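You operate a simulated robot arm through the tools that you are given. There is no shell and no other tool. Be economical: measure what you need, move in short steps, check, and stop when the job is done.

You are at the controls of a simulated two-armed robot. One attempt, no reset.

Task
Wet the blue cloth, wring it out, wipe off the juice stain and hang the cloth on the red peg.
Fine: wet it in the rinse bowl, wipe while it is damp; the other cloths, levers, tap, spout and pump stay. What is to be rubbed or washed off counts as gone when no trace of it is left.

Only the result counts: the job must be done as asked and must still hold three seconds after the hand-in. Knocking over, shifting, dropping, spilling or breaking anything else fails it. Flat cloth is picked up by pressing the open fingertips on it (5 to 10 N) and closing them slowly along it; thin cloth reads only 2 to 8 mm in the jaws.

Robot
Two 7-joint arms with two-finger parallel grippers on one trunk, on a base that drives. Base frame: it is fixed to the floor where the robot stands at the start and does not move with it; the origin is under the middle of the robot, x ahead of it, y to its left, z up. Lengths are in mm, angles in degrees, forces in N, time in s.
The left shoulder is at the start at [50, 161, 1198], the right one opposite. With the tool pointing down near the work surface each hand reaches from about 240 to 680 mm from the robot's upright axis, wherever it stands, measured 20 degrees to its own side. Places, roughly: blue drain lever [300, 500, 800]; juice stain [500, -600, 900]; red peg of the drying rack [800, 100, 1200]; red tap lever [800, 400, 1000]; rinse bowl [600, 500, 800]; sink spout [700, 700, 1100]; soap pump [800, 1100, 1100]; yellow drain lever [300, 900, 800]. Payload 3.43 kg a hand.
The TCP of each hand is the grasp point between the finger pads, 30 mm short of the fingertips. In the tool frame z runs along the fingers and y along their closing line. Largest opening 94 mm; finger width 28, thickness 10; the body of the gripper, 50 by 96 mm, starts 55 mm behind the TCP.
Orientation is told as [roll, pitch, yaw] about the base's x, y, z axes, in that order, counted from this pose: with the fingers straight down and closing along the base's y, the tool's x points along the base's -x, its y along +y and its z along -z.

Tools
- The arms move only by the tool drive_tool. It takes "left_rows", "right_rows" or both (then of equal length, played together; a hand with none holds still); each is a list of rows, each an object (a shift or turn left out is 0, a gripper value left out holds the last) with "delta_pos": the shift along the base's x, y, z in units of 20 mm (1.0 is 20 mm), a list of three; "rotation": the turn, a rotation vector about the base's x, y, z in units of 5 degrees (1.0 is 5 degrees), a list of three; "claw": the finger opening in mm, from 0 to 94. In form: [{"delta_pos": [tx, ty, tz], "rotation": [rx, ry, rz], "claw": claw}, ...]. A call has 1 to 8 rows; each row shifts and turns the commanded pose from where the row before left it. A call with a number of a shift or a turn outside -1 to 1 is refused whole. Each row takes 0.2 s and may step no farther than 50 mm and 8.6 degrees from the row before; otherwise, or with a gripper value out of range, the whole call is refused. A pose out of reach is approached as far as the arm can. The call stops where the force on the tool passes 40 N (or 10 N more than at its start, if that is more) or the arm is blocked; 0.2 s more then pass. The fingers move at their own pace (about 45 mm/s each) and stop on an object; they squeeze with about 31 N. The grip force told is the motor's: it shows also when the fingers shut on nothing. Time passes only in rows, and 0.2 s behind the last, so rows that do not move let the fingers close. It gives the time, the measured TCP pose, the force on the tool (base axes), the opening and the grip force at its end, in the units of the frame above (readings bear some noise), with the torque about the TCP (base axes, N m) and any sound that the robot's microphone picked up.
- Cameras (640 x 400 px; columns grow to the right, rows downward): "scene" is now at [133.5, -8.7, 1361.4]; the picture's right is [-0.10, -1.00, 0.00], its down [-0.17, 0.02, -0.98] and it looks along [0.98, -0.09, -0.17] (base axes); focal length 214 px, centre (320, 200). "left" rides on the left gripper at [76, -14, -102] in its tool frame; the picture's right is [0.18, 0.98, 0.00], its down [-0.75, 0.14, -0.64] and it looks along [-0.63, 0.12, 0.77] (tool axes); focal length 243 px, centre (320, 200). "right" rides on the right gripper at [76, 14, -103] in its tool frame; the picture's right is [-0.18, 0.98, 0.00], its down [-0.75, -0.14, -0.64] and it looks along [-0.63, -0.12, 0.77] (tool axes); focal length 243 px, centre (320, 200). There is no depth. A picture from a camera that has moved, and an enlarged one, comes with that camera's place and axes in the base frame and with its lens.
- grab_frame(camera): a new picture of that camera. No time passes.
- move_column(by): slides the trunk up (or, below 0, down) by that many mm; the arms and the scene camera ride with it, the base frame stays. It gives what a move gives, with no picture.
- steer(legs): drives the robot by 1 to 6 legs, each [ahead, left, turn to the left] in mm, mm and degrees, along the robot's own axes; the way and the turn of a leg run together, so that a leg with both is an arc; at most 1500 mm and 180 degrees a leg. The arms and the cameras ride along, it lands a little off, and it stops where it bumps. It gives what a move gives.
- aim_head(pan, tilt): turns the head with the scene camera to pan (to the left, within 80 degrees either way) and tilt (down, from -29 to 69), counted from straight ahead of the robot. It gives what a move gives.
- inspect(camera, box): a new picture of the part [left, top, right, bottom] of that camera's present view, enlarged. No time passes.
- close_job(): hands the job in; it is judged then, once.

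Work in short steps. Places have to be worked out from the pictures, the camera data and where the tool is seen: move nearer, look again, correct. Check each grasp and each placing, and mend what went wrong. You have 120 turns and 92 pictures in all, those below and enlarged ones among them. Open the grippers and draw the arms clear of the work before you hand the job in, unless the task says otherwise; then end with one line.

The tools are called as name(argument=value, ...) on one line, values as JSON. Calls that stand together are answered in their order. drive_tool: Moves the arms, as the interface text tells. Its arguments: {"type":"object","properties":{"left_rows":{"type":"array"},"right_rows":{"type":"array"}},"required":[]} The other tools are called the same way: move_column (by) slides the trunk up or down; steer (legs) drives the base; aim_head (pan, tilt) turns the head that bears the scene camera; grab_frame (camera) takes a picture; inspect (camera, box) takes an enlarged picture of a part of a camera's view; close_job () hands the job in.

At the start:

```text
time_s: 0.0
left_tool_pos: [426.7, 136.9, 1325.3]
left_orientation: [0.0, 0.0, 0.1]
left_contact_force: [0.1, -0.5, -0.9]
left_torque: [0.01, -0.01, 0.03]
left_finger_gap: 93.9
left_grip_force: 0.1
right_tool_pos: [362.0, -191.4, 1414.4]
right_orientation: [0.0, -0.1, -0.1]
right_contact_force: [-0.2, 0.1, -0.5]
right_torque: [0.05, 0.02, -0.02]
right_finger_gap: 93.8
right_grip_force: 0.0
trunk travel left (down, up): [-225.0, 42.0]
robot x, y, heading: [-0.3, 4.1, -0.1]
head pan, tilt: [-5.5, 9.9]
```

scene: 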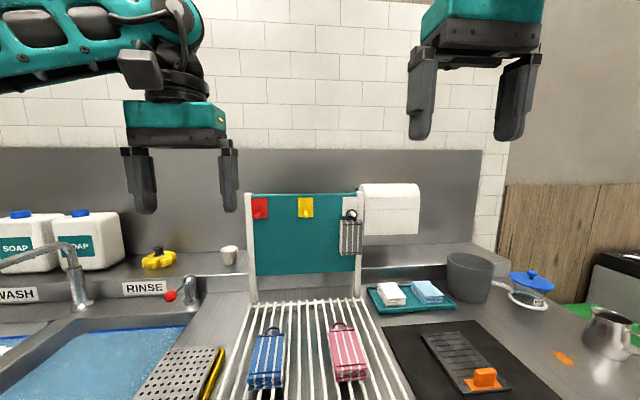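
right: 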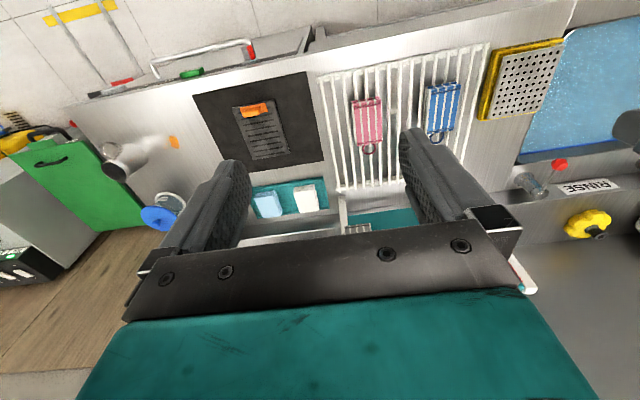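
left: 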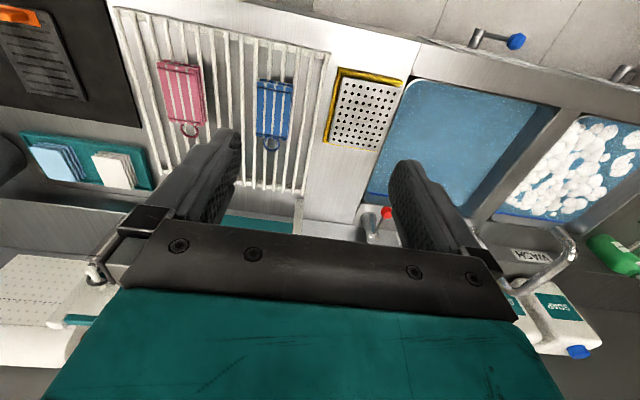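

I start by looking closer at the cloths, the rack and the stain area.

inspect(camera="scene", box=[220, 170, 440, 310])

inspect(camera="scene", box=[200, 290, 420, 400])

inspect(camera="scene", box=[440, 240, 640, 400])

```text
2.86 times, centred on (330, 240) of scene
camera zoom: at [133.5, -8.7, 1361.4], right [-0.1, -1.0, 0.0], down [-0.17, 0.02, -0.98], along [0.98, -0.09, -0.17], focal length 613 px, centre (291, 86)
```

zoom: 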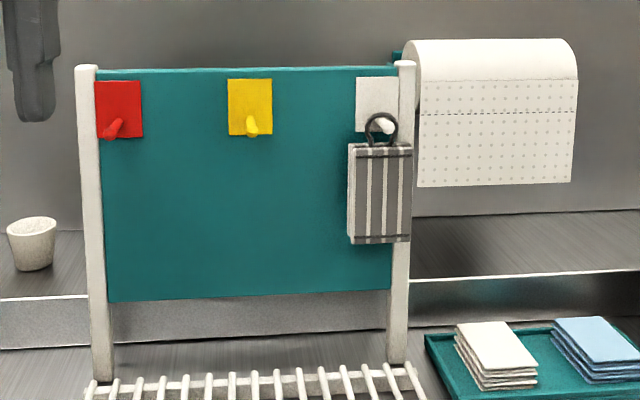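

```text
2.91 times, centred on (310, 345) of scene
camera zoom: at [133.5, -8.7, 1361.4], right [-0.1, -1.0, 0.0], down [-0.17, 0.02, -0.98], along [0.98, -0.09, -0.17], focal length 624 px, centre (349, -222)
```

zoom: 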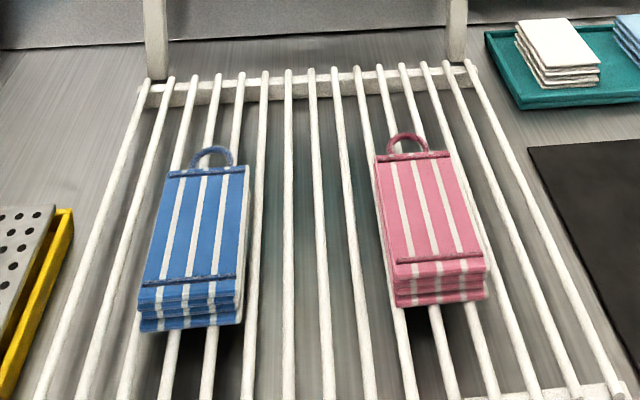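

```text
2.50 times, centred on (540, 320) of scene
camera zoom: at [133.5, -8.7, 1361.4], right [-0.1, -1.0, 0.0], down [-0.17, 0.02, -0.98], along [0.98, -0.09, -0.17], focal length 536 px, centre (-230, -100)
```

zoom: 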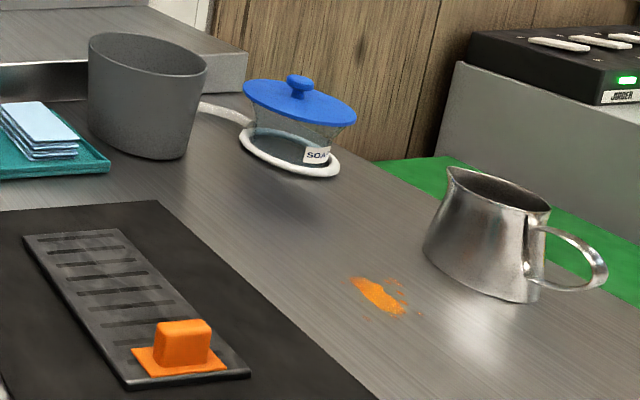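

The blue striped cloth lies folded on the drip grid near (530, 68, 960), loop ahead; scene and left camera agree. I bring the left hand over it.

drive_tool(left_rows=[{"delta_pos": [0.65, -0.43, -1]}, {"delta_pos": [0.65, -0.43, -1]}, {"delta_pos": [0.65, -0.43, -1]}, {"delta_pos": [0.65, -0.43, -1]}, {"delta_pos": [0.65, -0.43, -1]}, {"delta_pos": [0.65, -0.43, -1]}, {"delta_pos": [0.65, -0.43, -1]}, {"delta_pos": [0.65, -0.43, -1]}])

grab_frame(camera="left")

grab_frame(camera="scene")

```text
time_s: 1.8
left_tool_pos: [530.4, 68.2, 1165.0]
left_orientation: [0.1, 0.0, -0.1]
left_contact_force: [-0.2, 0.4, 0.1]
left_torque: [0.02, 0.01, 0.02]
left_finger_gap: 94.0
left_grip_force: 0.1
right_tool_pos: [363.3, -192.8, 1414.7]
right_orientation: [0.1, -0.1, -0.1]
right_contact_force: [0.3, -0.3, -0.5]
right_torque: [0.02, 0.03, -0.03]
right_finger_gap: 93.9
right_grip_force: 0.2
trunk travel left (down, up): [-225.0, 42.0]
robot x, y, heading: [1.5, -0.3, -0.2]
head pan, tilt: [-5.5, 9.9]
```

```text
85 pictures are left
camera left: at [454.2, 53.7, 1266.7], right [-0.18, 0.98, 0.0], down [0.75, 0.14, 0.64], along [0.63, 0.12, -0.77], focal length 243 px, centre (320, 200)
```

left: 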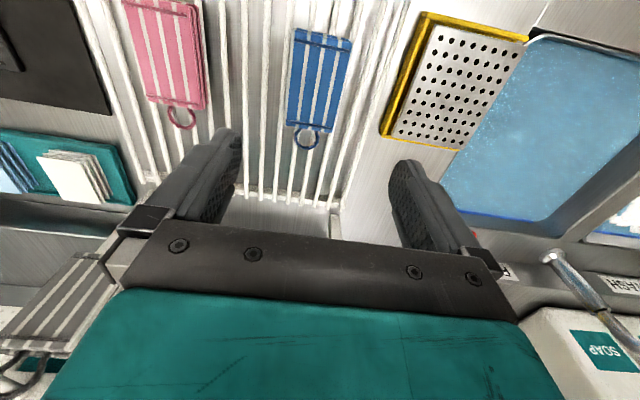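

```text
84 pictures are left
camera scene: at [133.9, -9.0, 1361.4], right [-0.1, -1.0, 0.0], down [-0.17, 0.02, -0.98], along [0.98, -0.09, -0.17], focal length 214 px, centre (320, 200)
```

scene: 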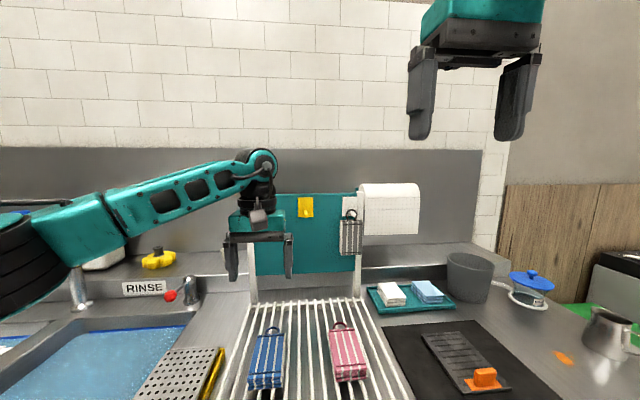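

Cloth works out to x 483–585, y 35–94, top z ≈ 968 (60 wide, 100 long). I descend towards it, stopping just above to check.

drive_tool(left_rows=[{"delta_pos": [0.1, -0.1, -1]}, {"delta_pos": [0.1, -0.1, -1]}, {"delta_pos": [0, 0, -1]}, {"delta_pos": [0, 0, -1]}, {"delta_pos": [0, 0, -1]}, {"delta_pos": [0, 0, -1]}, {"delta_pos": [0, 0, -1]}, {"delta_pos": [0, 0, -0.9]}])

inspect(camera="scene", box=[190, 270, 370, 400])

grab_frame(camera="left")

```text
time_s: 3.6
left_tool_pos: [532.1, 63.0, 1008.1]
left_orientation: [-0.1, 0.0, 0.0]
left_contact_force: [0.0, -0.8, -0.5]
left_torque: [0.0, 0.04, -0.02]
left_finger_gap: 93.8
left_grip_force: 0.0
right_tool_pos: [362.5, -191.2, 1414.7]
right_orientation: [0.0, -0.1, 0.0]
right_contact_force: [0.0, -0.1, -0.7]
right_torque: [0.0, 0.03, -0.01]
right_finger_gap: 94.0
right_grip_force: 0.1
trunk travel left (down, up): [-225.0, 42.0]
robot x, y, heading: [-3.0, 3.3, 0.1]
head pan, tilt: [-5.5, 9.9]
```

```text
3.08 times, centred on (280, 335) of scene
camera zoom: at [133.7, -8.7, 1361.4], right [-0.1, -1.0, 0.0], down [-0.17, 0.02, -0.98], along [0.98, -0.09, -0.17], focal length 660 px, centre (443, -215)
```

zoom: 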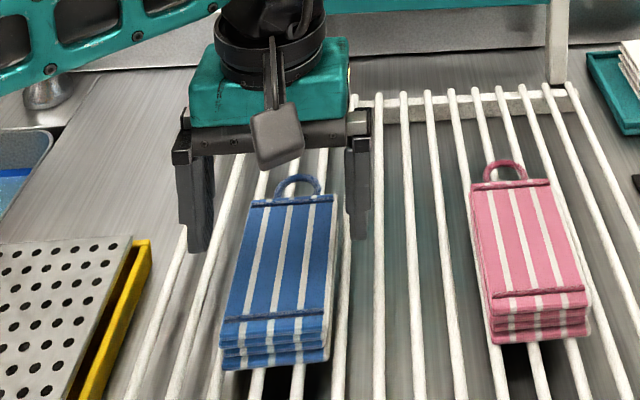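

```text
82 pictures are left
camera left: at [456.8, 49.9, 1109.2], right [-0.18, 0.98, 0.0], down [0.75, 0.14, 0.64], along [0.63, 0.12, -0.77], focal length 243 px, centre (320, 200)
```

left: 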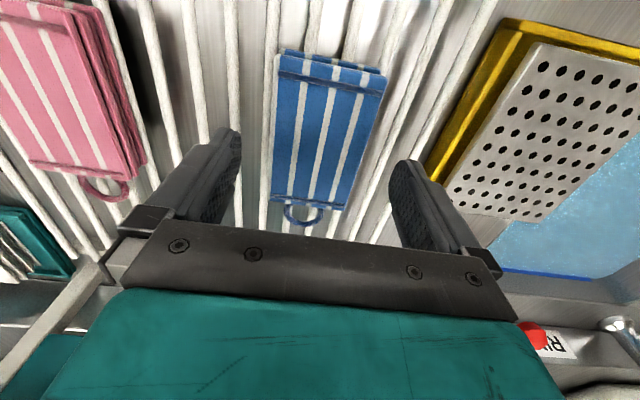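

Alignment is good, with the cloth centred near y 66. I go down with the tips about 18 mm past the cloth top and close slowly.

drive_tool(left_rows=[{"delta_pos": [0, 0.15, -0.75]}, {"delta_pos": [0, 0, -0.75]}, {"claw": 75}, {"claw": 64}, {"claw": 56}, {"claw": 50}, {"claw": 44}, {}])

inspect(camera="scene", box=[190, 270, 370, 400])

```text
time_s: 5.4
left_tool_pos: [533.2, 65.8, 976.2]
left_orientation: [-0.1, 0.0, 0.0]
left_contact_force: [0.2, -0.4, -0.3]
left_torque: [0.03, 0.02, 0.03]
left_finger_gap: 66.8
left_grip_force: 31.0
right_tool_pos: [362.0, -191.9, 1414.9]
right_orientation: [0.0, -0.1, -0.2]
right_contact_force: [-0.3, 0.1, 0.0]
right_torque: [-0.01, -0.01, -0.01]
right_finger_gap: 94.1
right_grip_force: 0.0
trunk travel left (down, up): [-225.0, 42.0]
robot x, y, heading: [-0.5, -2.1, 0.3]
head pan, tilt: [-5.5, 9.9]
```

```text
3.08 times, centred on (280, 335) of scene
camera zoom: at [133.6, -8.7, 1361.4], right [-0.1, -1.0, 0.0], down [-0.17, 0.02, -0.98], along [0.98, -0.09, -0.17], focal length 660 px, centre (443, -215)
```

zoom: 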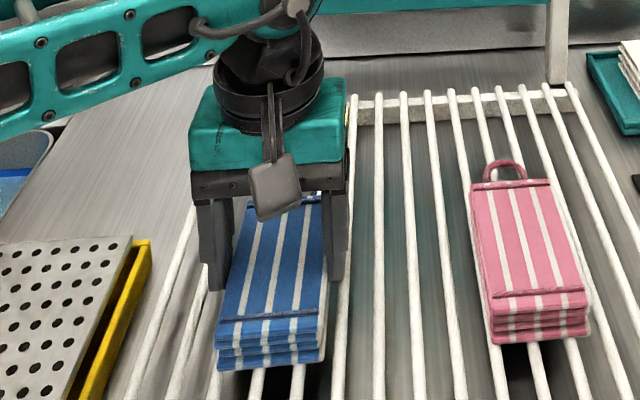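

Jaws hold at 66.8 mm with full grip force. I lift gently and check.

drive_tool(left_rows=[{"delta_pos": [0, 0, 0.5], "claw": 30}, {"delta_pos": [0, 0, 1]}, {"delta_pos": [0, 0, 1]}, {"delta_pos": [0, 0, 1]}, {"delta_pos": [0, 0, 1]}, {"delta_pos": [0, 0, 1]}, {"delta_pos": [0, 0, 1]}, {"delta_pos": [0, 0, 1]}])

grab_frame(camera="scene")

grab_frame(camera="left")

```text
time_s: 7.2
left_tool_pos: [534.3, 66.6, 1126.5]
left_orientation: [0.0, 0.0, 0.0]
left_contact_force: [0.0, -0.2, -0.6]
left_torque: [0.02, 0.0, 0.05]
left_finger_gap: 66.8
left_grip_force: 31.1
right_tool_pos: [362.4, -191.7, 1415.3]
right_orientation: [0.2, -0.1, -0.1]
right_contact_force: [-1.0, -0.3, -1.3]
right_torque: [-0.01, 0.01, 0.05]
right_finger_gap: 94.2
right_grip_force: 0.1
trunk travel left (down, up): [-225.0, 42.0]
robot x, y, heading: [0.5, -3.3, -0.1]
head pan, tilt: [-5.5, 9.9]
```

```text
80 pictures are left
camera scene: at [133.4, -8.9, 1361.4], right [-0.1, -1.0, 0.0], down [-0.17, 0.02, -0.98], along [0.98, -0.09, -0.17], focal length 214 px, centre (320, 200)
```

scene: 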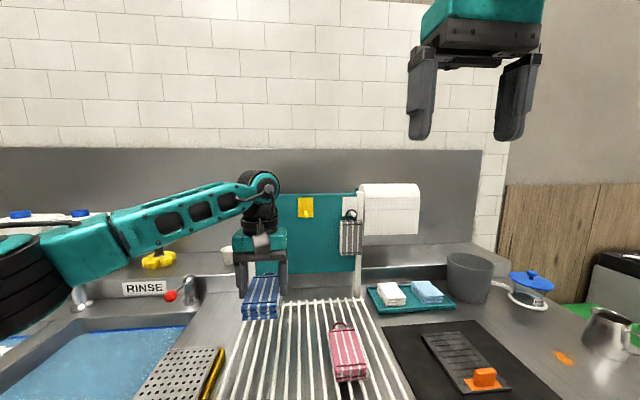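

```text
79 pictures are left
camera left: at [457.9, 52.0, 1228.6], right [-0.18, 0.98, 0.0], down [0.75, 0.14, 0.64], along [0.63, 0.12, -0.77], focal length 243 px, centre (320, 200)
```

left: 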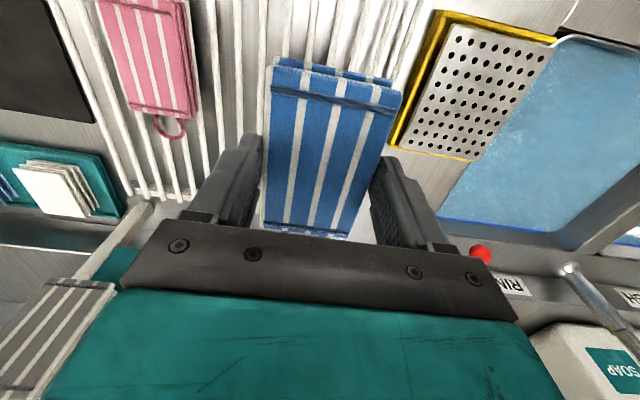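

Cloth is held firmly. I drive left so the rinse bowl comes within reach of the left hand.

steer(legs=[[0, 350, 0]])

aim_head(pan=12, tilt=35)

grab_frame(camera="scene")

grab_frame(camera="left")

```text
time_s: 9.5
left_tool_pos: [533.4, 422.8, 1126.0]
left_orientation: [-0.1, 0.0, 0.2]
left_contact_force: [-0.6, -0.6, -0.6]
left_torque: [-0.02, -0.02, -0.04]
left_finger_gap: 66.8
left_grip_force: 30.8
right_tool_pos: [363.2, 165.4, 1413.8]
right_orientation: [0.0, -0.1, 0.1]
right_contact_force: [0.5, -0.6, -0.7]
right_torque: [0.01, -0.01, -0.02]
right_finger_gap: 94.3
right_grip_force: 0.0
trunk travel left (down, up): [-225.0, 42.0]
robot x, y, heading: [-1.8, 354.3, 0.2]
head pan, tilt: [-5.5, 9.9]
```

```text
time_s: 10.4
left_tool_pos: [533.8, 423.4, 1126.5]
left_orientation: [0.0, 0.0, 0.2]
left_contact_force: [0.2, 0.1, 0.3]
left_torque: [0.0, -0.01, -0.01]
left_finger_gap: 66.9
left_grip_force: 30.9
right_tool_pos: [363.1, 165.8, 1414.0]
right_orientation: [0.1, -0.2, 0.1]
right_contact_force: [-1.2, 0.3, -0.6]
right_torque: [0.02, 0.03, 0.02]
right_finger_gap: 94.2
right_grip_force: 0.1
trunk travel left (down, up): [-225.0, 42.0]
robot x, y, heading: [-0.8, 351.7, 0.2]
head pan, tilt: [12.0, 35.0]
```

```text
78 pictures are left
camera scene: at [126.4, 373.9, 1321.2], right [0.21, -0.98, 0.0], down [-0.56, -0.12, -0.82], along [0.8, 0.17, -0.57], focal length 214 px, centre (320, 200)
```

scene: 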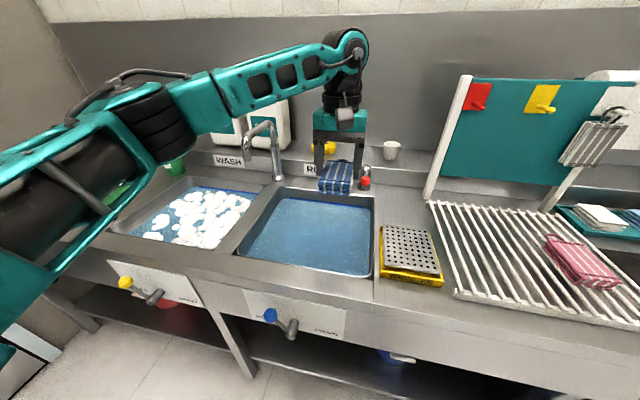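

```text
77 pictures are left
camera left: at [457.2, 408.9, 1228.4], right [-0.19, 0.98, 0.0], down [0.75, 0.14, 0.64], along [0.63, 0.12, -0.77], focal length 243 px, centre (320, 200)
```

left: 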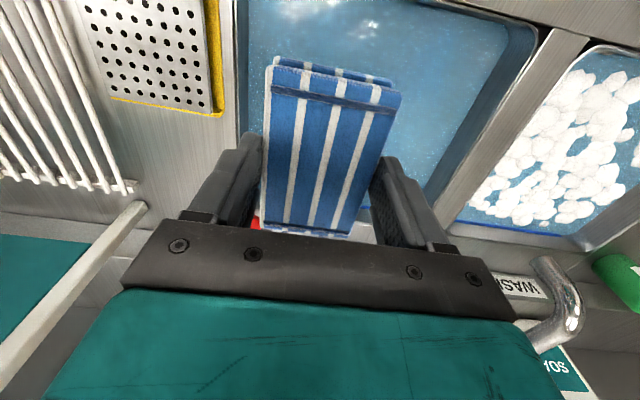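

The rinse bowl spans about x 450–770, y 320–650. I move over its middle and begin to descend.

drive_tool(left_rows=[{"delta_pos": [0.8, 0.7, 0]}, {"delta_pos": [0.8, 0.7, 0]}, {"delta_pos": [0.8, 0.7, -0.5]}, {"delta_pos": [0.7, 0.7, -1]}, {"delta_pos": [0, 0, -1]}, {"delta_pos": [0, 0, -1]}, {"delta_pos": [0, 0, -1]}, {"delta_pos": [0, 0, -1]}])

grab_frame(camera="scene")

grab_frame(camera="left")

```text
time_s: 12.2
left_tool_pos: [595.1, 478.3, 1015.7]
left_orientation: [-0.1, -0.1, 0.2]
left_contact_force: [0.0, -0.2, 0.1]
left_torque: [0.03, 0.02, 0.0]
left_finger_gap: 66.6
left_grip_force: 31.2
right_tool_pos: [363.3, 165.3, 1415.0]
right_orientation: [0.1, -0.1, 0.1]
right_contact_force: [0.0, 0.2, 0.1]
right_torque: [0.0, -0.02, -0.04]
right_finger_gap: 94.2
right_grip_force: 0.1
trunk travel left (down, up): [-225.0, 42.0]
robot x, y, heading: [-0.3, 352.4, 0.3]
head pan, tilt: [12.0, 35.0]
```

```text
76 pictures are left
camera scene: at [126.6, 374.0, 1321.2], right [0.21, -0.98, 0.0], down [-0.56, -0.12, -0.82], along [0.8, 0.17, -0.57], focal length 214 px, centre (320, 200)
```

scene: 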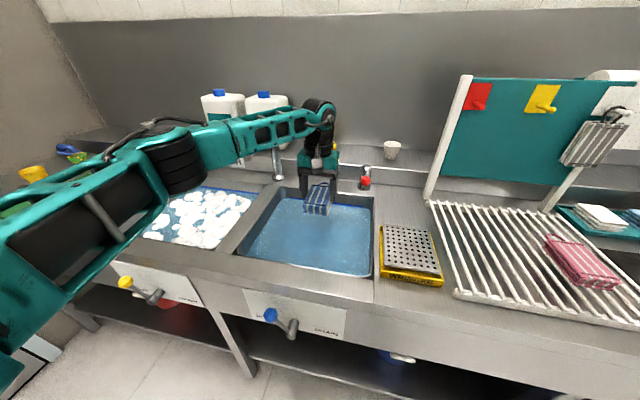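

```text
75 pictures are left
camera left: at [518.9, 464.9, 1117.9], right [-0.19, 0.98, 0.0], down [0.75, 0.14, 0.64], along [0.63, 0.12, -0.77], focal length 243 px, centre (320, 200)
```

left: 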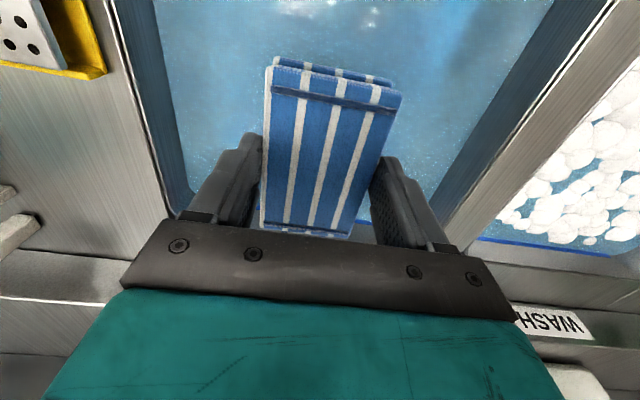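

Clear of the rim and spout. I continue down towards the water.

drive_tool(left_rows=[{"delta_pos": [-0.25, 0, -1]}, {"delta_pos": [-0.25, 0, -1]}, {"delta_pos": [0, 0, -1]}, {"delta_pos": [0, 0, -1]}, {"delta_pos": [0, 0, -1]}, {"delta_pos": [0, 0, -1]}])

grab_frame(camera="left")

inspect(camera="scene", box=[180, 90, 420, 310])

```text
time_s: 13.6
left_tool_pos: [586.0, 480.5, 896.5]
left_orientation: [0.0, 0.0, 0.2]
left_contact_force: [0.4, -1.1, -0.8]
left_torque: [0.01, 0.03, -0.01]
left_finger_gap: 67.0
left_grip_force: 31.6
right_tool_pos: [362.8, 165.6, 1413.9]
right_orientation: [0.2, -0.2, 0.1]
right_contact_force: [0.8, 0.1, 0.6]
right_torque: [0.01, -0.02, 0.0]
right_finger_gap: 94.0
right_grip_force: 0.0
trunk travel left (down, up): [-225.0, 42.0]
robot x, y, heading: [4.3, 353.3, 0.1]
head pan, tilt: [12.0, 35.0]
```

```text
74 pictures are left
camera left: at [510.0, 466.2, 998.8], right [-0.19, 0.98, 0.0], down [0.75, 0.14, 0.64], along [0.63, 0.12, -0.77], focal length 243 px, centre (320, 200)
```

left: 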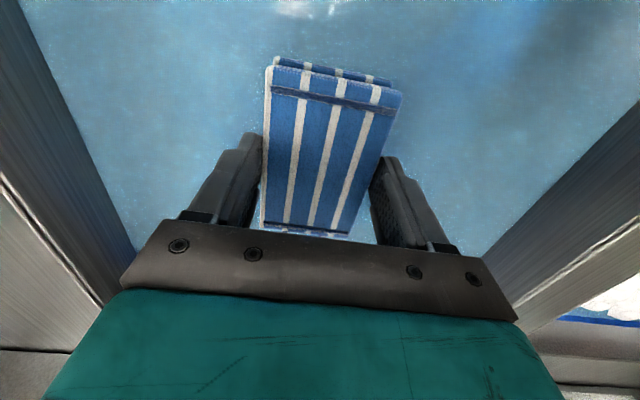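

```text
1.82 times, centred on (300, 200) of scene
camera zoom: at [126.6, 374.0, 1321.2], right [0.21, -0.98, 0.0], down [-0.56, -0.12, -0.82], along [0.8, 0.17, -0.57], focal length 390 px, centre (356, 200)
```

zoom: 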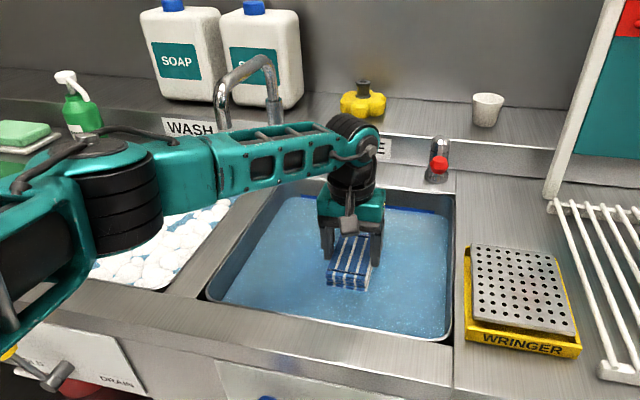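

The yellow perforated plate is labelled WRINGER, which I'll use later. The cloth isn't wet yet, so I go deeper in steps.

drive_tool(left_rows=[{"delta_pos": [0, 0, -1]}, {"delta_pos": [0, 0, -1]}, {"delta_pos": [0, 0, -0.5]}])

inspect(camera="scene", box=[220, 130, 400, 280])

grab_frame(camera="left")

```text
time_s: 14.4
left_tool_pos: [586.2, 479.7, 848.0]
left_orientation: [-0.1, -0.1, 0.2]
left_contact_force: [-0.3, -0.7, -0.8]
left_torque: [-0.04, 0.02, -0.01]
left_finger_gap: 66.8
left_grip_force: 31.4
right_tool_pos: [362.8, 164.8, 1414.3]
right_orientation: [0.1, -0.2, 0.1]
right_contact_force: [-0.4, -0.5, -0.1]
right_torque: [-0.01, 0.01, -0.03]
right_finger_gap: 94.0
right_grip_force: 0.1
trunk travel left (down, up): [-225.0, 42.0]
robot x, y, heading: [-1.1, 356.1, 0.2]
head pan, tilt: [12.0, 35.0]
```

```text
2.67 times, centred on (310, 205) of scene
camera zoom: at [126.5, 374.0, 1321.2], right [0.21, -0.98, 0.0], down [-0.56, -0.12, -0.82], along [0.8, 0.17, -0.57], focal length 572 px, centre (347, 187)
```

zoom: 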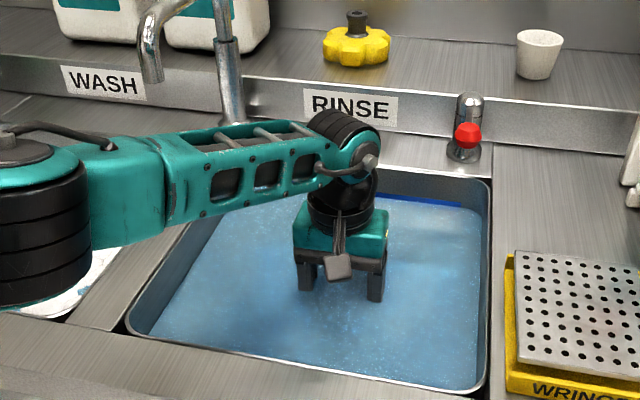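

```text
71 pictures are left
camera left: at [509.2, 464.8, 948.9], right [-0.19, 0.98, 0.0], down [0.75, 0.14, 0.64], along [0.63, 0.12, -0.77], focal length 243 px, centre (320, 200)
```

left: 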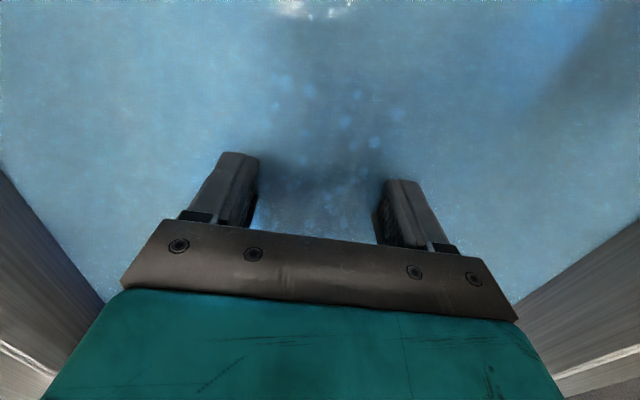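

The cloth is fully under water. I let it soak about 2 s, then raise it slowly and let it drip over the bowl.

drive_tool(left_rows=[{}, {}, {}, {}, {}, {}, {}, {}])

drive_tool(left_rows=[{"delta_pos": [0, 0, 1]}, {"delta_pos": [0, 0, 1]}, {"delta_pos": [0, 0, 1]}, {"delta_pos": [0, 0, 1]}, {"delta_pos": [0, 0, 1]}, {}, {}, {}])

inspect(camera="scene", box=[220, 130, 460, 300])

grab_frame(camera="left")

```text
time_s: 16.2
left_tool_pos: [584.5, 479.6, 847.2]
left_orientation: [0.1, 0.0, 0.2]
left_contact_force: [-0.1, -0.2, -0.3]
left_torque: [0.02, -0.03, 0.03]
left_finger_gap: 66.8
left_grip_force: 31.4
right_tool_pos: [362.0, 164.4, 1415.4]
right_orientation: [0.1, -0.2, 0.1]
right_contact_force: [-0.3, 0.5, -0.8]
right_torque: [-0.01, -0.01, 0.04]
right_finger_gap: 94.0
right_grip_force: 0.1
trunk travel left (down, up): [-225.0, 42.0]
robot x, y, heading: [-1.0, 358.3, 0.2]
head pan, tilt: [12.0, 35.0]
```

```text
time_s: 18.0
left_tool_pos: [584.6, 478.2, 947.5]
left_orientation: [0.0, 0.1, 0.2]
left_contact_force: [-0.2, -0.2, -0.9]
left_torque: [-0.01, 0.01, 0.01]
left_finger_gap: 66.7
left_grip_force: 31.3
right_tool_pos: [362.0, 165.1, 1414.5]
right_orientation: [0.1, -0.1, 0.1]
right_contact_force: [-0.1, -0.2, -0.7]
right_torque: [0.01, 0.02, -0.01]
right_finger_gap: 94.0
right_grip_force: 0.0
trunk travel left (down, up): [-225.0, 42.0]
robot x, y, heading: [-1.2, 353.6, 0.2]
head pan, tilt: [12.0, 35.0]
```

```text
2.35 times, centred on (340, 215) of scene
camera zoom: at [126.5, 373.9, 1321.2], right [0.21, -0.98, 0.0], down [-0.56, -0.12, -0.82], along [0.8, 0.17, -0.57], focal length 505 px, centre (273, 165)
```

zoom: 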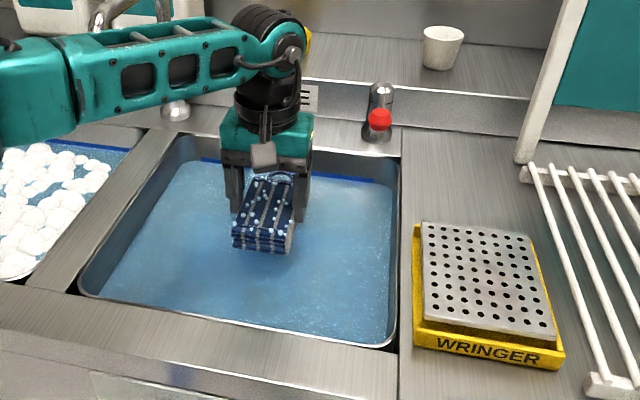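

```text
69 pictures are left
camera left: at [507.9, 464.7, 1048.8], right [-0.19, 0.98, 0.0], down [0.75, 0.14, 0.64], along [0.63, 0.12, -0.77], focal length 243 px, centre (320, 200)
```

left: 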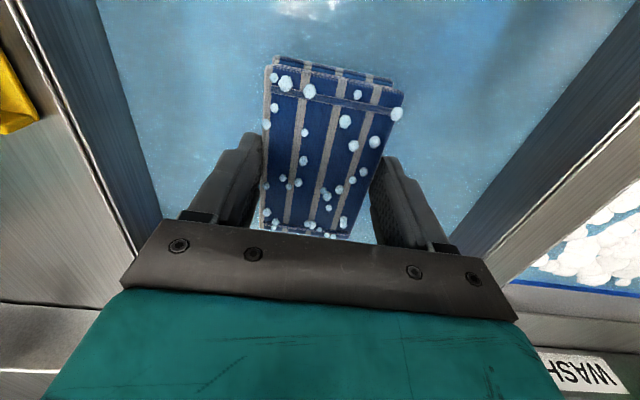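

The cloth is soaked and dark. I let it drip a bit more while raising, and then drive right so the hand ends over the wringer plate (centre about (491, 250)).

drive_tool(left_rows=[{}, {}, {}, {}, {}, {"delta_pos": [-0.5, 0, 1]}, {"delta_pos": [-0.5, 0, 1]}, {"delta_pos": [-0.5, 0, 1]}])

grab_frame(camera="left")

```text
time_s: 19.8
left_tool_pos: [554.9, 480.4, 1007.2]
left_orientation: [0.1, 0.0, 0.2]
left_contact_force: [0.0, 0.2, -0.4]
left_torque: [-0.01, 0.0, -0.01]
left_finger_gap: 66.7
left_grip_force: 30.8
right_tool_pos: [362.8, 166.0, 1414.9]
right_orientation: [0.1, 0.0, 0.1]
right_contact_force: [-0.3, -0.9, -0.4]
right_torque: [0.03, 0.03, 0.0]
right_finger_gap: 94.4
right_grip_force: 0.0
trunk travel left (down, up): [-225.0, 42.0]
robot x, y, heading: [-0.1, 355.4, 0.0]
head pan, tilt: [12.0, 35.0]
```

```text
68 pictures are left
camera left: at [478.5, 465.3, 1108.8], right [-0.19, 0.98, 0.0], down [0.75, 0.14, 0.64], along [0.63, 0.12, -0.77], focal length 243 px, centre (320, 200)
```

left: 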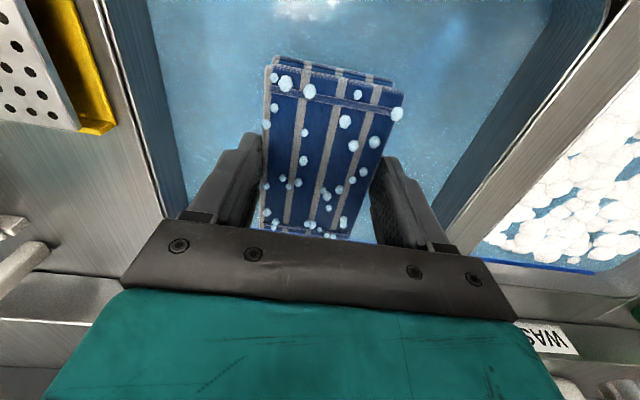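

The wet look is constant, with no visible dripping. Now I drive right by 230 mm.

steer(legs=[[0, -230, 0]])

drive_tool(left_rows=[{"delta_pos": [-1, 0, 0]}, {"delta_pos": [-1, 0, 0]}, {"delta_pos": [-1, 0, 0]}])

grab_frame(camera="left")

grab_frame(camera="scene")

```text
time_s: 21.5
left_tool_pos: [555.4, 249.9, 1008.0]
left_orientation: [0.0, 0.0, 0.3]
left_contact_force: [-0.5, -0.1, -0.7]
left_torque: [0.04, 0.0, 0.01]
left_finger_gap: 67.2
left_grip_force: 30.8
right_tool_pos: [363.4, -64.4, 1414.5]
right_orientation: [0.2, -0.1, 0.1]
right_contact_force: [-0.2, 0.4, 0.5]
right_torque: [0.01, -0.03, -0.02]
right_finger_gap: 94.2
right_grip_force: 0.2
trunk travel left (down, up): [-225.0, 42.0]
robot x, y, heading: [4.2, 126.3, -0.0]
head pan, tilt: [12.0, 35.0]
```

```text
time_s: 22.3
left_tool_pos: [495.7, 250.6, 1006.0]
left_orientation: [0.0, 0.0, 0.2]
left_contact_force: [0.8, 0.9, 0.1]
left_torque: [0.03, 0.01, 0.02]
left_finger_gap: 67.0
left_grip_force: 30.9
right_tool_pos: [362.6, -63.4, 1415.7]
right_orientation: [0.1, -0.1, 0.2]
right_contact_force: [-0.3, -0.4, -0.1]
right_torque: [-0.02, 0.0, -0.03]
right_finger_gap: 93.9
right_grip_force: 0.0
trunk travel left (down, up): [-225.0, 42.0]
robot x, y, heading: [-3.8, 124.2, 0.2]
head pan, tilt: [12.0, 35.0]
```

```text
67 pictures are left
camera left: at [419.5, 235.9, 1107.1], right [-0.19, 0.98, 0.0], down [0.75, 0.14, 0.64], along [0.63, 0.12, -0.77], focal length 243 px, centre (320, 200)
```

left: 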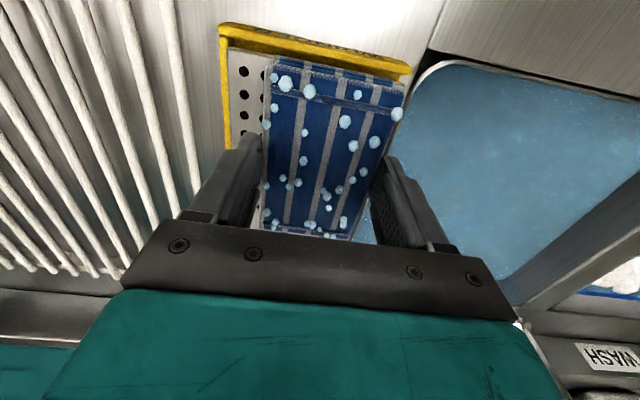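

```text
66 pictures are left
camera scene: at [127.0, 145.1, 1321.2], right [0.21, -0.98, 0.0], down [-0.56, -0.12, -0.82], along [0.8, 0.17, -0.57], focal length 214 px, centre (320, 200)
```

scene: 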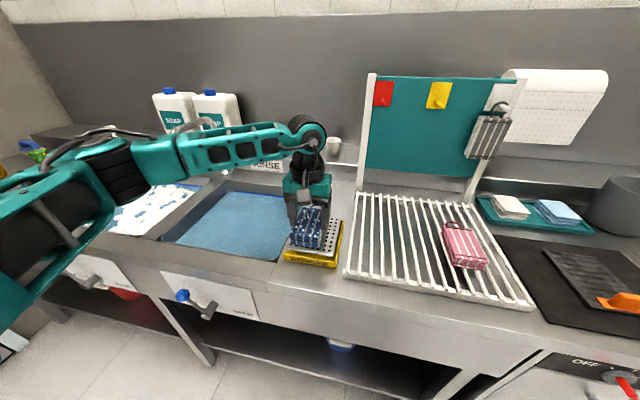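

The plate centre refines to about (500, 247). I press down in small steps, watching the force.

drive_tool(left_rows=[{"delta_pos": [0.2, -0.2, -0.25]}, {"delta_pos": [0, 0, -0.2]}, {"delta_pos": [0, 0, -0.2]}, {"delta_pos": [0, 0, -0.1]}])

inspect(camera="scene", box=[260, 160, 370, 280])

```text
time_s: 23.3
left_tool_pos: [499.8, 246.2, 992.0]
left_orientation: [0.0, 0.0, 0.2]
left_contact_force: [0.3, 0.5, -0.8]
left_torque: [-0.01, 0.01, 0.03]
left_finger_gap: 67.0
left_grip_force: 30.5
right_tool_pos: [363.7, -63.8, 1413.7]
right_orientation: [0.1, 0.0, 0.0]
right_contact_force: [-0.5, 0.6, 0.3]
right_torque: [0.0, -0.03, -0.01]
right_finger_gap: 94.0
right_grip_force: 0.0
trunk travel left (down, up): [-225.0, 42.0]
robot x, y, heading: [-2.2, 125.8, 0.2]
head pan, tilt: [12.0, 35.0]
```

```text
3.33 times, centred on (315, 220) of scene
camera zoom: at [127.2, 145.0, 1321.2], right [0.21, -0.98, 0.0], down [-0.56, -0.12, -0.82], along [0.8, 0.17, -0.57], focal length 715 px, centre (337, 133)
```

zoom: 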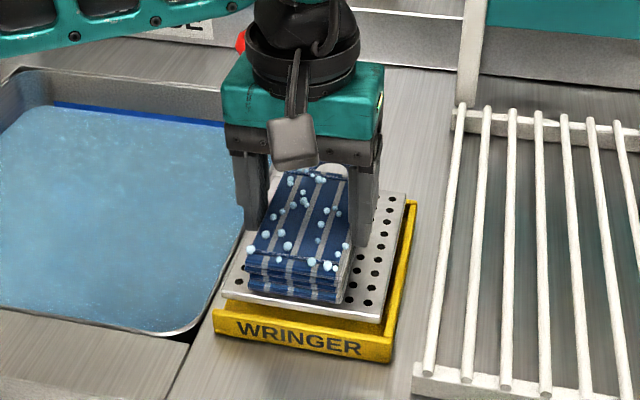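

Not touching yet; I keep lowering.

drive_tool(left_rows=[{"delta_pos": [0, 0, -0.15]}, {"delta_pos": [0, 0, -0.15]}, {"delta_pos": [0, 0, -0.15]}, {"delta_pos": [0, 0, -0.15]}, {"delta_pos": [0, 0, -0.1]}])

```text
time_s: 24.5
left_tool_pos: [499.5, 246.2, 977.6]
left_orientation: [-0.1, -0.1, 0.2]
left_contact_force: [2.1, -0.1, 3.4]
left_torque: [0.03, -0.03, -0.07]
left_finger_gap: 66.9
left_grip_force: 31.5
right_tool_pos: [363.4, -64.0, 1414.3]
right_orientation: [0.1, -0.1, 0.1]
right_contact_force: [0.6, 0.1, 0.0]
right_torque: [0.02, 0.0, 0.0]
right_finger_gap: 93.8
right_grip_force: 0.1
trunk travel left (down, up): [-225.0, 42.0]
robot x, y, heading: [1.5, 129.6, -0.2]
head pan, tilt: [12.0, 35.0]
```

Light contact now (3 N). I press further.

drive_tool(left_rows=[{"delta_pos": [0, 0, -0.1]}, {"delta_pos": [0, 0, -0.1]}, {"delta_pos": [0, 0, -0.1]}])

inspect(camera="scene", box=[260, 160, 370, 280])

```text
time_s: 25.3
left_tool_pos: [499.6, 246.6, 974.1]
left_orientation: [-0.1, -0.1, 0.2]
left_contact_force: [1.4, 2.5, 15.5]
left_torque: [0.14, 0.31, -0.03]
left_finger_gap: 66.9
left_grip_force: 31.0
right_tool_pos: [362.4, -63.7, 1414.4]
right_orientation: [0.1, -0.1, 0.1]
right_contact_force: [0.1, 0.5, -0.5]
right_torque: [-0.03, 0.02, -0.03]
right_finger_gap: 94.2
right_grip_force: 0.1
trunk travel left (down, up): [-225.0, 42.0]
robot x, y, heading: [1.1, 125.8, 0.5]
head pan, tilt: [12.0, 35.0]
```

```text
3.33 times, centred on (315, 220) of scene
camera zoom: at [126.1, 144.8, 1321.5], right [0.21, -0.98, 0.0], down [-0.56, -0.12, -0.82], along [0.8, 0.17, -0.57], focal length 715 px, centre (337, 133)
```

zoom: 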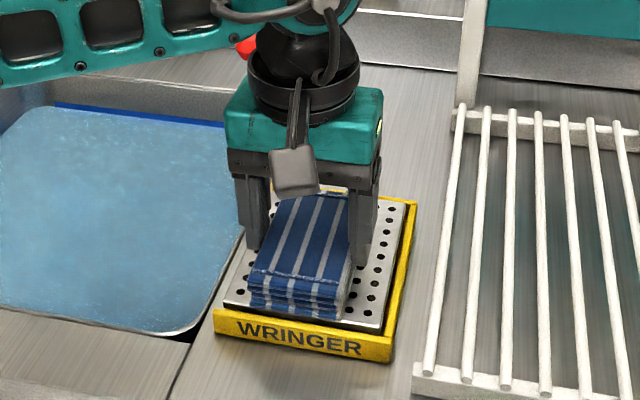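

The droplets are gone, so it is wrung to damp. I lift off and check it with the left camera.

drive_tool(left_rows=[{"delta_pos": [0, 0, 0.3]}, {"delta_pos": [0, 0, 1]}, {"delta_pos": [0, 0, 1]}, {"delta_pos": [0, 0, 1]}, {"delta_pos": [0, 0, 1]}, {"delta_pos": [0, 0, 1]}, {"delta_pos": [0, 0, 1]}])

grab_frame(camera="left")

```text
time_s: 26.9
left_tool_pos: [499.1, 246.5, 1098.6]
left_orientation: [0.0, 0.0, 0.2]
left_contact_force: [-0.4, -0.1, -0.6]
left_torque: [0.03, -0.01, -0.01]
left_finger_gap: 67.0
left_grip_force: 30.6
right_tool_pos: [363.1, -65.0, 1415.0]
right_orientation: [0.2, -0.1, 0.2]
right_contact_force: [0.2, 1.3, -0.2]
right_torque: [0.03, -0.01, 0.03]
right_finger_gap: 94.3
right_grip_force: 0.0
trunk travel left (down, up): [-225.0, 42.0]
robot x, y, heading: [1.7, 124.1, -0.0]
head pan, tilt: [12.0, 35.0]
```

```text
63 pictures are left
camera left: at [422.7, 231.2, 1199.9], right [-0.19, 0.98, 0.0], down [0.75, 0.14, 0.64], along [0.63, 0.12, -0.77], focal length 243 px, centre (320, 200)
```

left: 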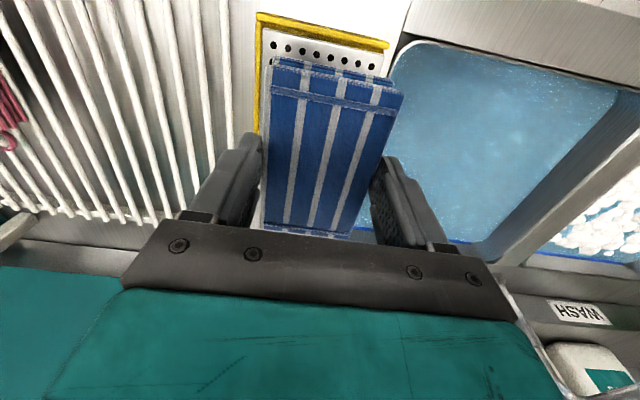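

Cloth is damp and ready. I drive right towards the stain, stopping short to look at the jug and surroundings.

drive_tool(left_rows=[{"delta_pos": [-0.5, 0, 1]}, {"delta_pos": [-0.5, 0, 1]}, {"delta_pos": [-0.5, 0, 1]}])

aim_head(pan=-25, tilt=30)

steer(legs=[[0, -530, 0]])

grab_frame(camera="scene")

grab_frame(camera="right")

```text
time_s: 27.7
left_tool_pos: [467.7, 245.4, 1159.0]
left_orientation: [0.0, 0.0, 0.3]
left_contact_force: [-0.2, 0.0, -1.4]
left_torque: [0.01, -0.04, 0.03]
left_finger_gap: 66.9
left_grip_force: 30.8
right_tool_pos: [362.2, -63.0, 1413.9]
right_orientation: [0.1, 0.0, 0.1]
right_contact_force: [0.0, 0.5, -0.3]
right_torque: [-0.03, -0.02, -0.02]
right_finger_gap: 94.0
right_grip_force: 0.1
trunk travel left (down, up): [-225.0, 42.0]
robot x, y, heading: [-3.4, 125.8, 0.1]
head pan, tilt: [12.0, 35.0]
```

```text
time_s: 28.8
left_tool_pos: [468.7, 246.8, 1157.7]
left_orientation: [0.0, -0.1, 0.2]
left_contact_force: [-0.1, -0.4, -0.5]
left_torque: [-0.04, -0.01, -0.02]
left_finger_gap: 66.8
left_grip_force: 31.2
right_tool_pos: [362.4, -63.6, 1415.0]
right_orientation: [0.1, 0.0, 0.0]
right_contact_force: [-0.4, -0.2, 0.6]
right_torque: [-0.02, -0.04, 0.0]
right_finger_gap: 93.9
right_grip_force: 0.1
trunk travel left (down, up): [-225.0, 42.0]
robot x, y, heading: [1.4, 127.2, -0.0]
head pan, tilt: [-25.0, 30.0]
```

```text
time_s: 31.9
left_tool_pos: [470.7, -290.5, 1157.7]
left_orientation: [0.1, 0.0, 0.5]
left_contact_force: [-0.4, 0.3, 0.2]
left_torque: [0.02, -0.03, -0.01]
left_finger_gap: 66.8
left_grip_force: 31.4
right_tool_pos: [366.5, -602.3, 1414.5]
right_orientation: [0.0, -0.1, 0.4]
right_contact_force: [0.9, 0.0, -0.7]
right_torque: [0.0, 0.01, 0.02]
right_finger_gap: 94.0
right_grip_force: 0.0
trunk travel left (down, up): [-225.0, 42.0]
robot x, y, heading: [6.9, -411.8, 0.6]
head pan, tilt: [-25.0, 30.0]
```

```text
62 pictures are left
camera scene: at [126.4, -450.2, 1329.0], right [-0.42, -0.91, 0.0], down [-0.45, 0.21, -0.87], along [0.79, -0.36, -0.5], focal length 214 px, centre (320, 200)
```

scene: 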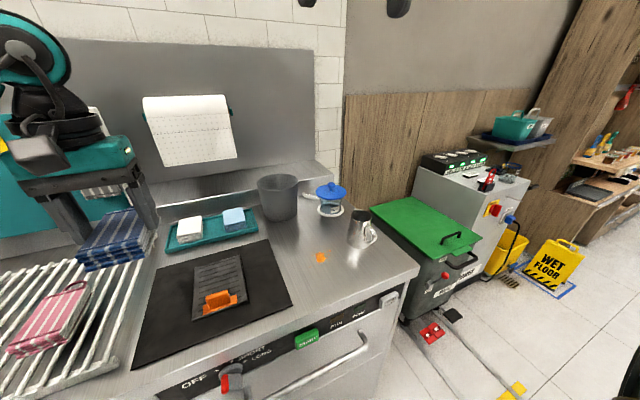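

```text
61 pictures are left
camera right: at [290.5, -588.0, 1517.5], right [0.18, 0.98, 0.0], down [0.75, -0.14, 0.64], along [0.63, -0.11, -0.77], focal length 243 px, centre (320, 200)
```

right: 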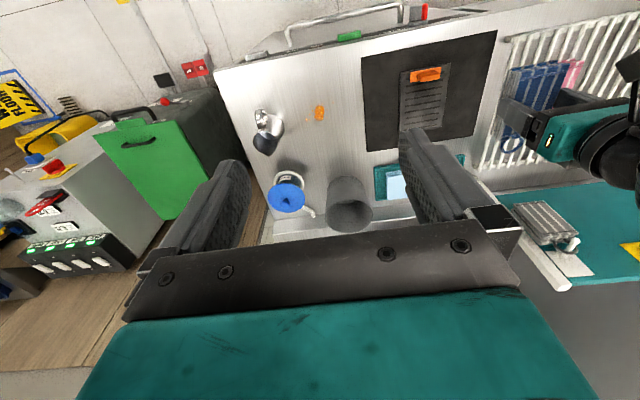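

The stain lies near (494, -620) with the jug about 100 mm beyond. The space to the right is free, so I drive another 290 mm.

steer(legs=[[0, -290, -0.6]])

aim_head(pan=0, tilt=45)

grab_frame(camera="scene")

grab_frame(camera="left")

```text
time_s: 33.9
left_tool_pos: [474.0, -582.2, 1157.8]
left_orientation: [0.1, 0.0, 0.0]
left_contact_force: [0.3, 0.5, -0.4]
left_torque: [0.0, 0.03, -0.03]
left_finger_gap: 66.9
left_grip_force: 31.5
right_tool_pos: [366.8, -891.5, 1414.5]
right_orientation: [-0.1, -0.1, -0.1]
right_contact_force: [0.3, 0.0, -0.7]
right_torque: [0.0, 0.0, 0.01]
right_finger_gap: 93.9
right_grip_force: 0.0
trunk travel left (down, up): [-225.0, 42.0]
robot x, y, heading: [2.2, -696.6, -0.1]
head pan, tilt: [-25.0, 30.0]
```

```text
time_s: 34.8
left_tool_pos: [474.2, -580.0, 1158.2]
left_orientation: [0.0, 0.0, 0.0]
left_contact_force: [-0.4, 0.7, -0.2]
left_torque: [-0.02, 0.02, -0.01]
left_finger_gap: 67.0
left_grip_force: 30.7
right_tool_pos: [368.0, -889.4, 1414.8]
right_orientation: [0.0, -0.2, -0.1]
right_contact_force: [0.0, 0.0, 0.1]
right_torque: [0.0, 0.04, 0.03]
right_finger_gap: 94.1
right_grip_force: 0.1
trunk travel left (down, up): [-225.0, 42.0]
robot x, y, heading: [7.0, -698.6, 0.0]
head pan, tilt: [0.0, 45.0]
```

```text
60 pictures are left
camera scene: at [126.6, -698.9, 1306.4], right [0.0, -1.0, 0.0], down [-0.71, 0.0, -0.71], along [0.71, 0.0, -0.71], focal length 214 px, centre (320, 200)
```

scene: 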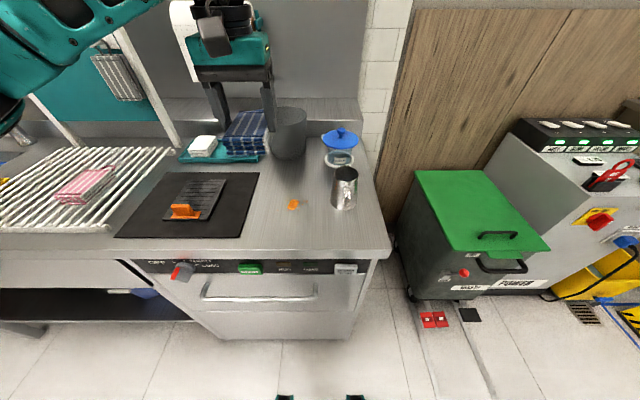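

```text
59 pictures are left
camera left: at [397.0, -594.2, 1259.2], right [-0.18, 0.98, 0.0], down [0.75, 0.14, 0.64], along [0.63, 0.12, -0.77], focal length 243 px, centre (320, 200)
```

left: 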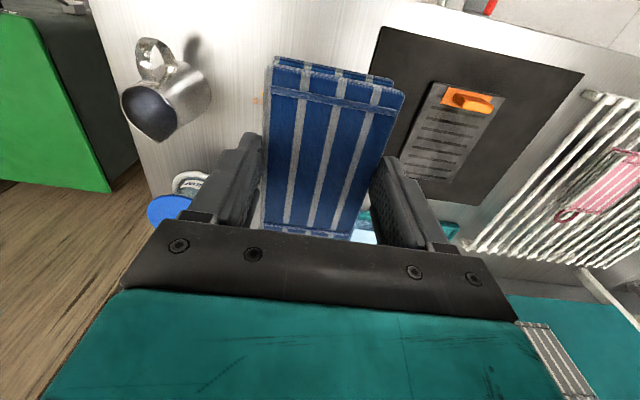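

inspect(camera="scene", box=[260, 150, 380, 240])

```text
4.44 times, centred on (320, 195) of scene
camera zoom: at [126.6, -698.9, 1306.4], right [0.0, -1.0, 0.0], down [-0.71, 0.0, -0.71], along [0.71, 0.0, -0.71], focal length 953 px, centre (320, 222)
```

zoom: 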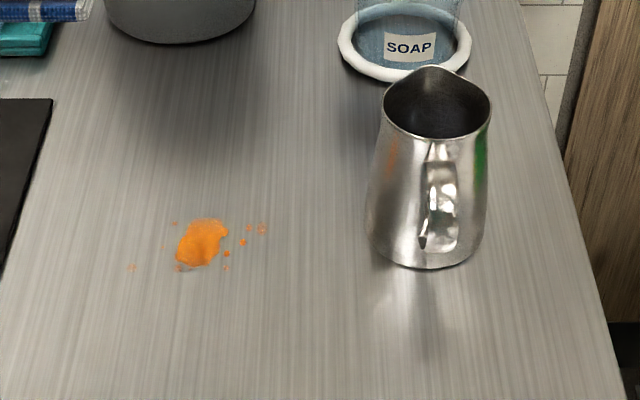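

Stain with specks spans x 465–506, y −669…−596; the jug base starts at y ≈ −726. I move above it at (486, −612) and down to just above contact.

drive_tool(left_rows=[{"delta_pos": [0.1, -0.3, -1]}, {"delta_pos": [0.1, -0.3, -1]}, {"delta_pos": [0.1, -0.3, -1]}, {"delta_pos": [0.1, -0.3, -1]}, {"delta_pos": [0.1, -0.3, -1]}, {"delta_pos": [0.1, -0.1, -1]}, {"delta_pos": [0, 0, -1]}, {"delta_pos": [0, 0, -1]}])

drive_tool(left_rows=[{"delta_pos": [0, 0, -0.5]}, {"delta_pos": [0, 0, -0.3]}, {"delta_pos": [0, 0, -0.15]}])

inspect(camera="scene", box=[240, 130, 380, 240])

```text
time_s: 36.5
left_tool_pos: [485.0, -611.3, 997.8]
left_orientation: [0.0, 0.0, -0.1]
left_contact_force: [-0.2, -0.3, -0.5]
left_torque: [-0.03, -0.02, 0.0]
left_finger_gap: 66.6
left_grip_force: 30.9
right_tool_pos: [365.9, -890.9, 1414.5]
right_orientation: [0.0, -0.1, -0.1]
right_contact_force: [0.7, 0.1, 0.5]
right_torque: [0.01, 0.01, -0.01]
right_finger_gap: 93.9
right_grip_force: 0.1
trunk travel left (down, up): [-225.0, 42.0]
robot x, y, heading: [4.2, -698.6, 0.1]
head pan, tilt: [0.0, 45.0]
```

```text
time_s: 37.4
left_tool_pos: [484.2, -611.6, 977.4]
left_orientation: [0.0, 0.1, 0.0]
left_contact_force: [-1.1, 0.2, 0.1]
left_torque: [0.02, 0.0, 0.02]
left_finger_gap: 66.6
left_grip_force: 31.2
right_tool_pos: [366.9, -888.9, 1413.9]
right_orientation: [0.0, -0.1, 0.0]
right_contact_force: [0.2, 0.6, 1.2]
right_torque: [0.03, -0.03, 0.02]
right_finger_gap: 94.0
right_grip_force: 0.1
trunk travel left (down, up): [-225.0, 42.0]
robot x, y, heading: [3.8, -700.4, -0.1]
head pan, tilt: [0.0, 45.0]
```

```text
3.64 times, centred on (310, 185) of scene
camera zoom: at [126.7, -698.8, 1306.4], right [0.0, -1.0, 0.0], down [-0.71, 0.0, -0.71], along [0.71, 0.0, -0.71], focal length 780 px, centre (356, 254)
```

zoom: 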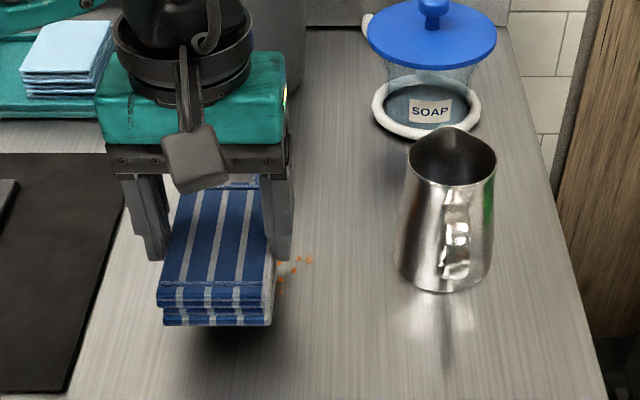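

Over the stain with clear margin to the jug. I lower in 2–3 mm steps to contact.

drive_tool(left_rows=[{"delta_pos": [0, 0, -0.15]}, {"delta_pos": [0, 0, -0.15]}, {"delta_pos": [0, 0, -0.1]}, {"delta_pos": [0, 0, -0.1]}])

```text
time_s: 38.4
left_tool_pos: [486.1, -612.0, 968.2]
left_orientation: [0.0, -0.1, 0.0]
left_contact_force: [0.0, -0.3, -1.4]
left_torque: [-0.03, -0.01, 0.0]
left_finger_gap: 66.8
left_grip_force: 31.0
right_tool_pos: [366.7, -889.7, 1413.9]
right_orientation: [0.0, -0.1, 0.0]
right_contact_force: [0.0, -0.2, -0.7]
right_torque: [-0.03, -0.01, 0.0]
right_finger_gap: 93.9
right_grip_force: 0.1
trunk travel left (down, up): [-225.0, 42.0]
robot x, y, heading: [8.7, -697.7, 0.1]
head pan, tilt: [0.0, 45.0]
```

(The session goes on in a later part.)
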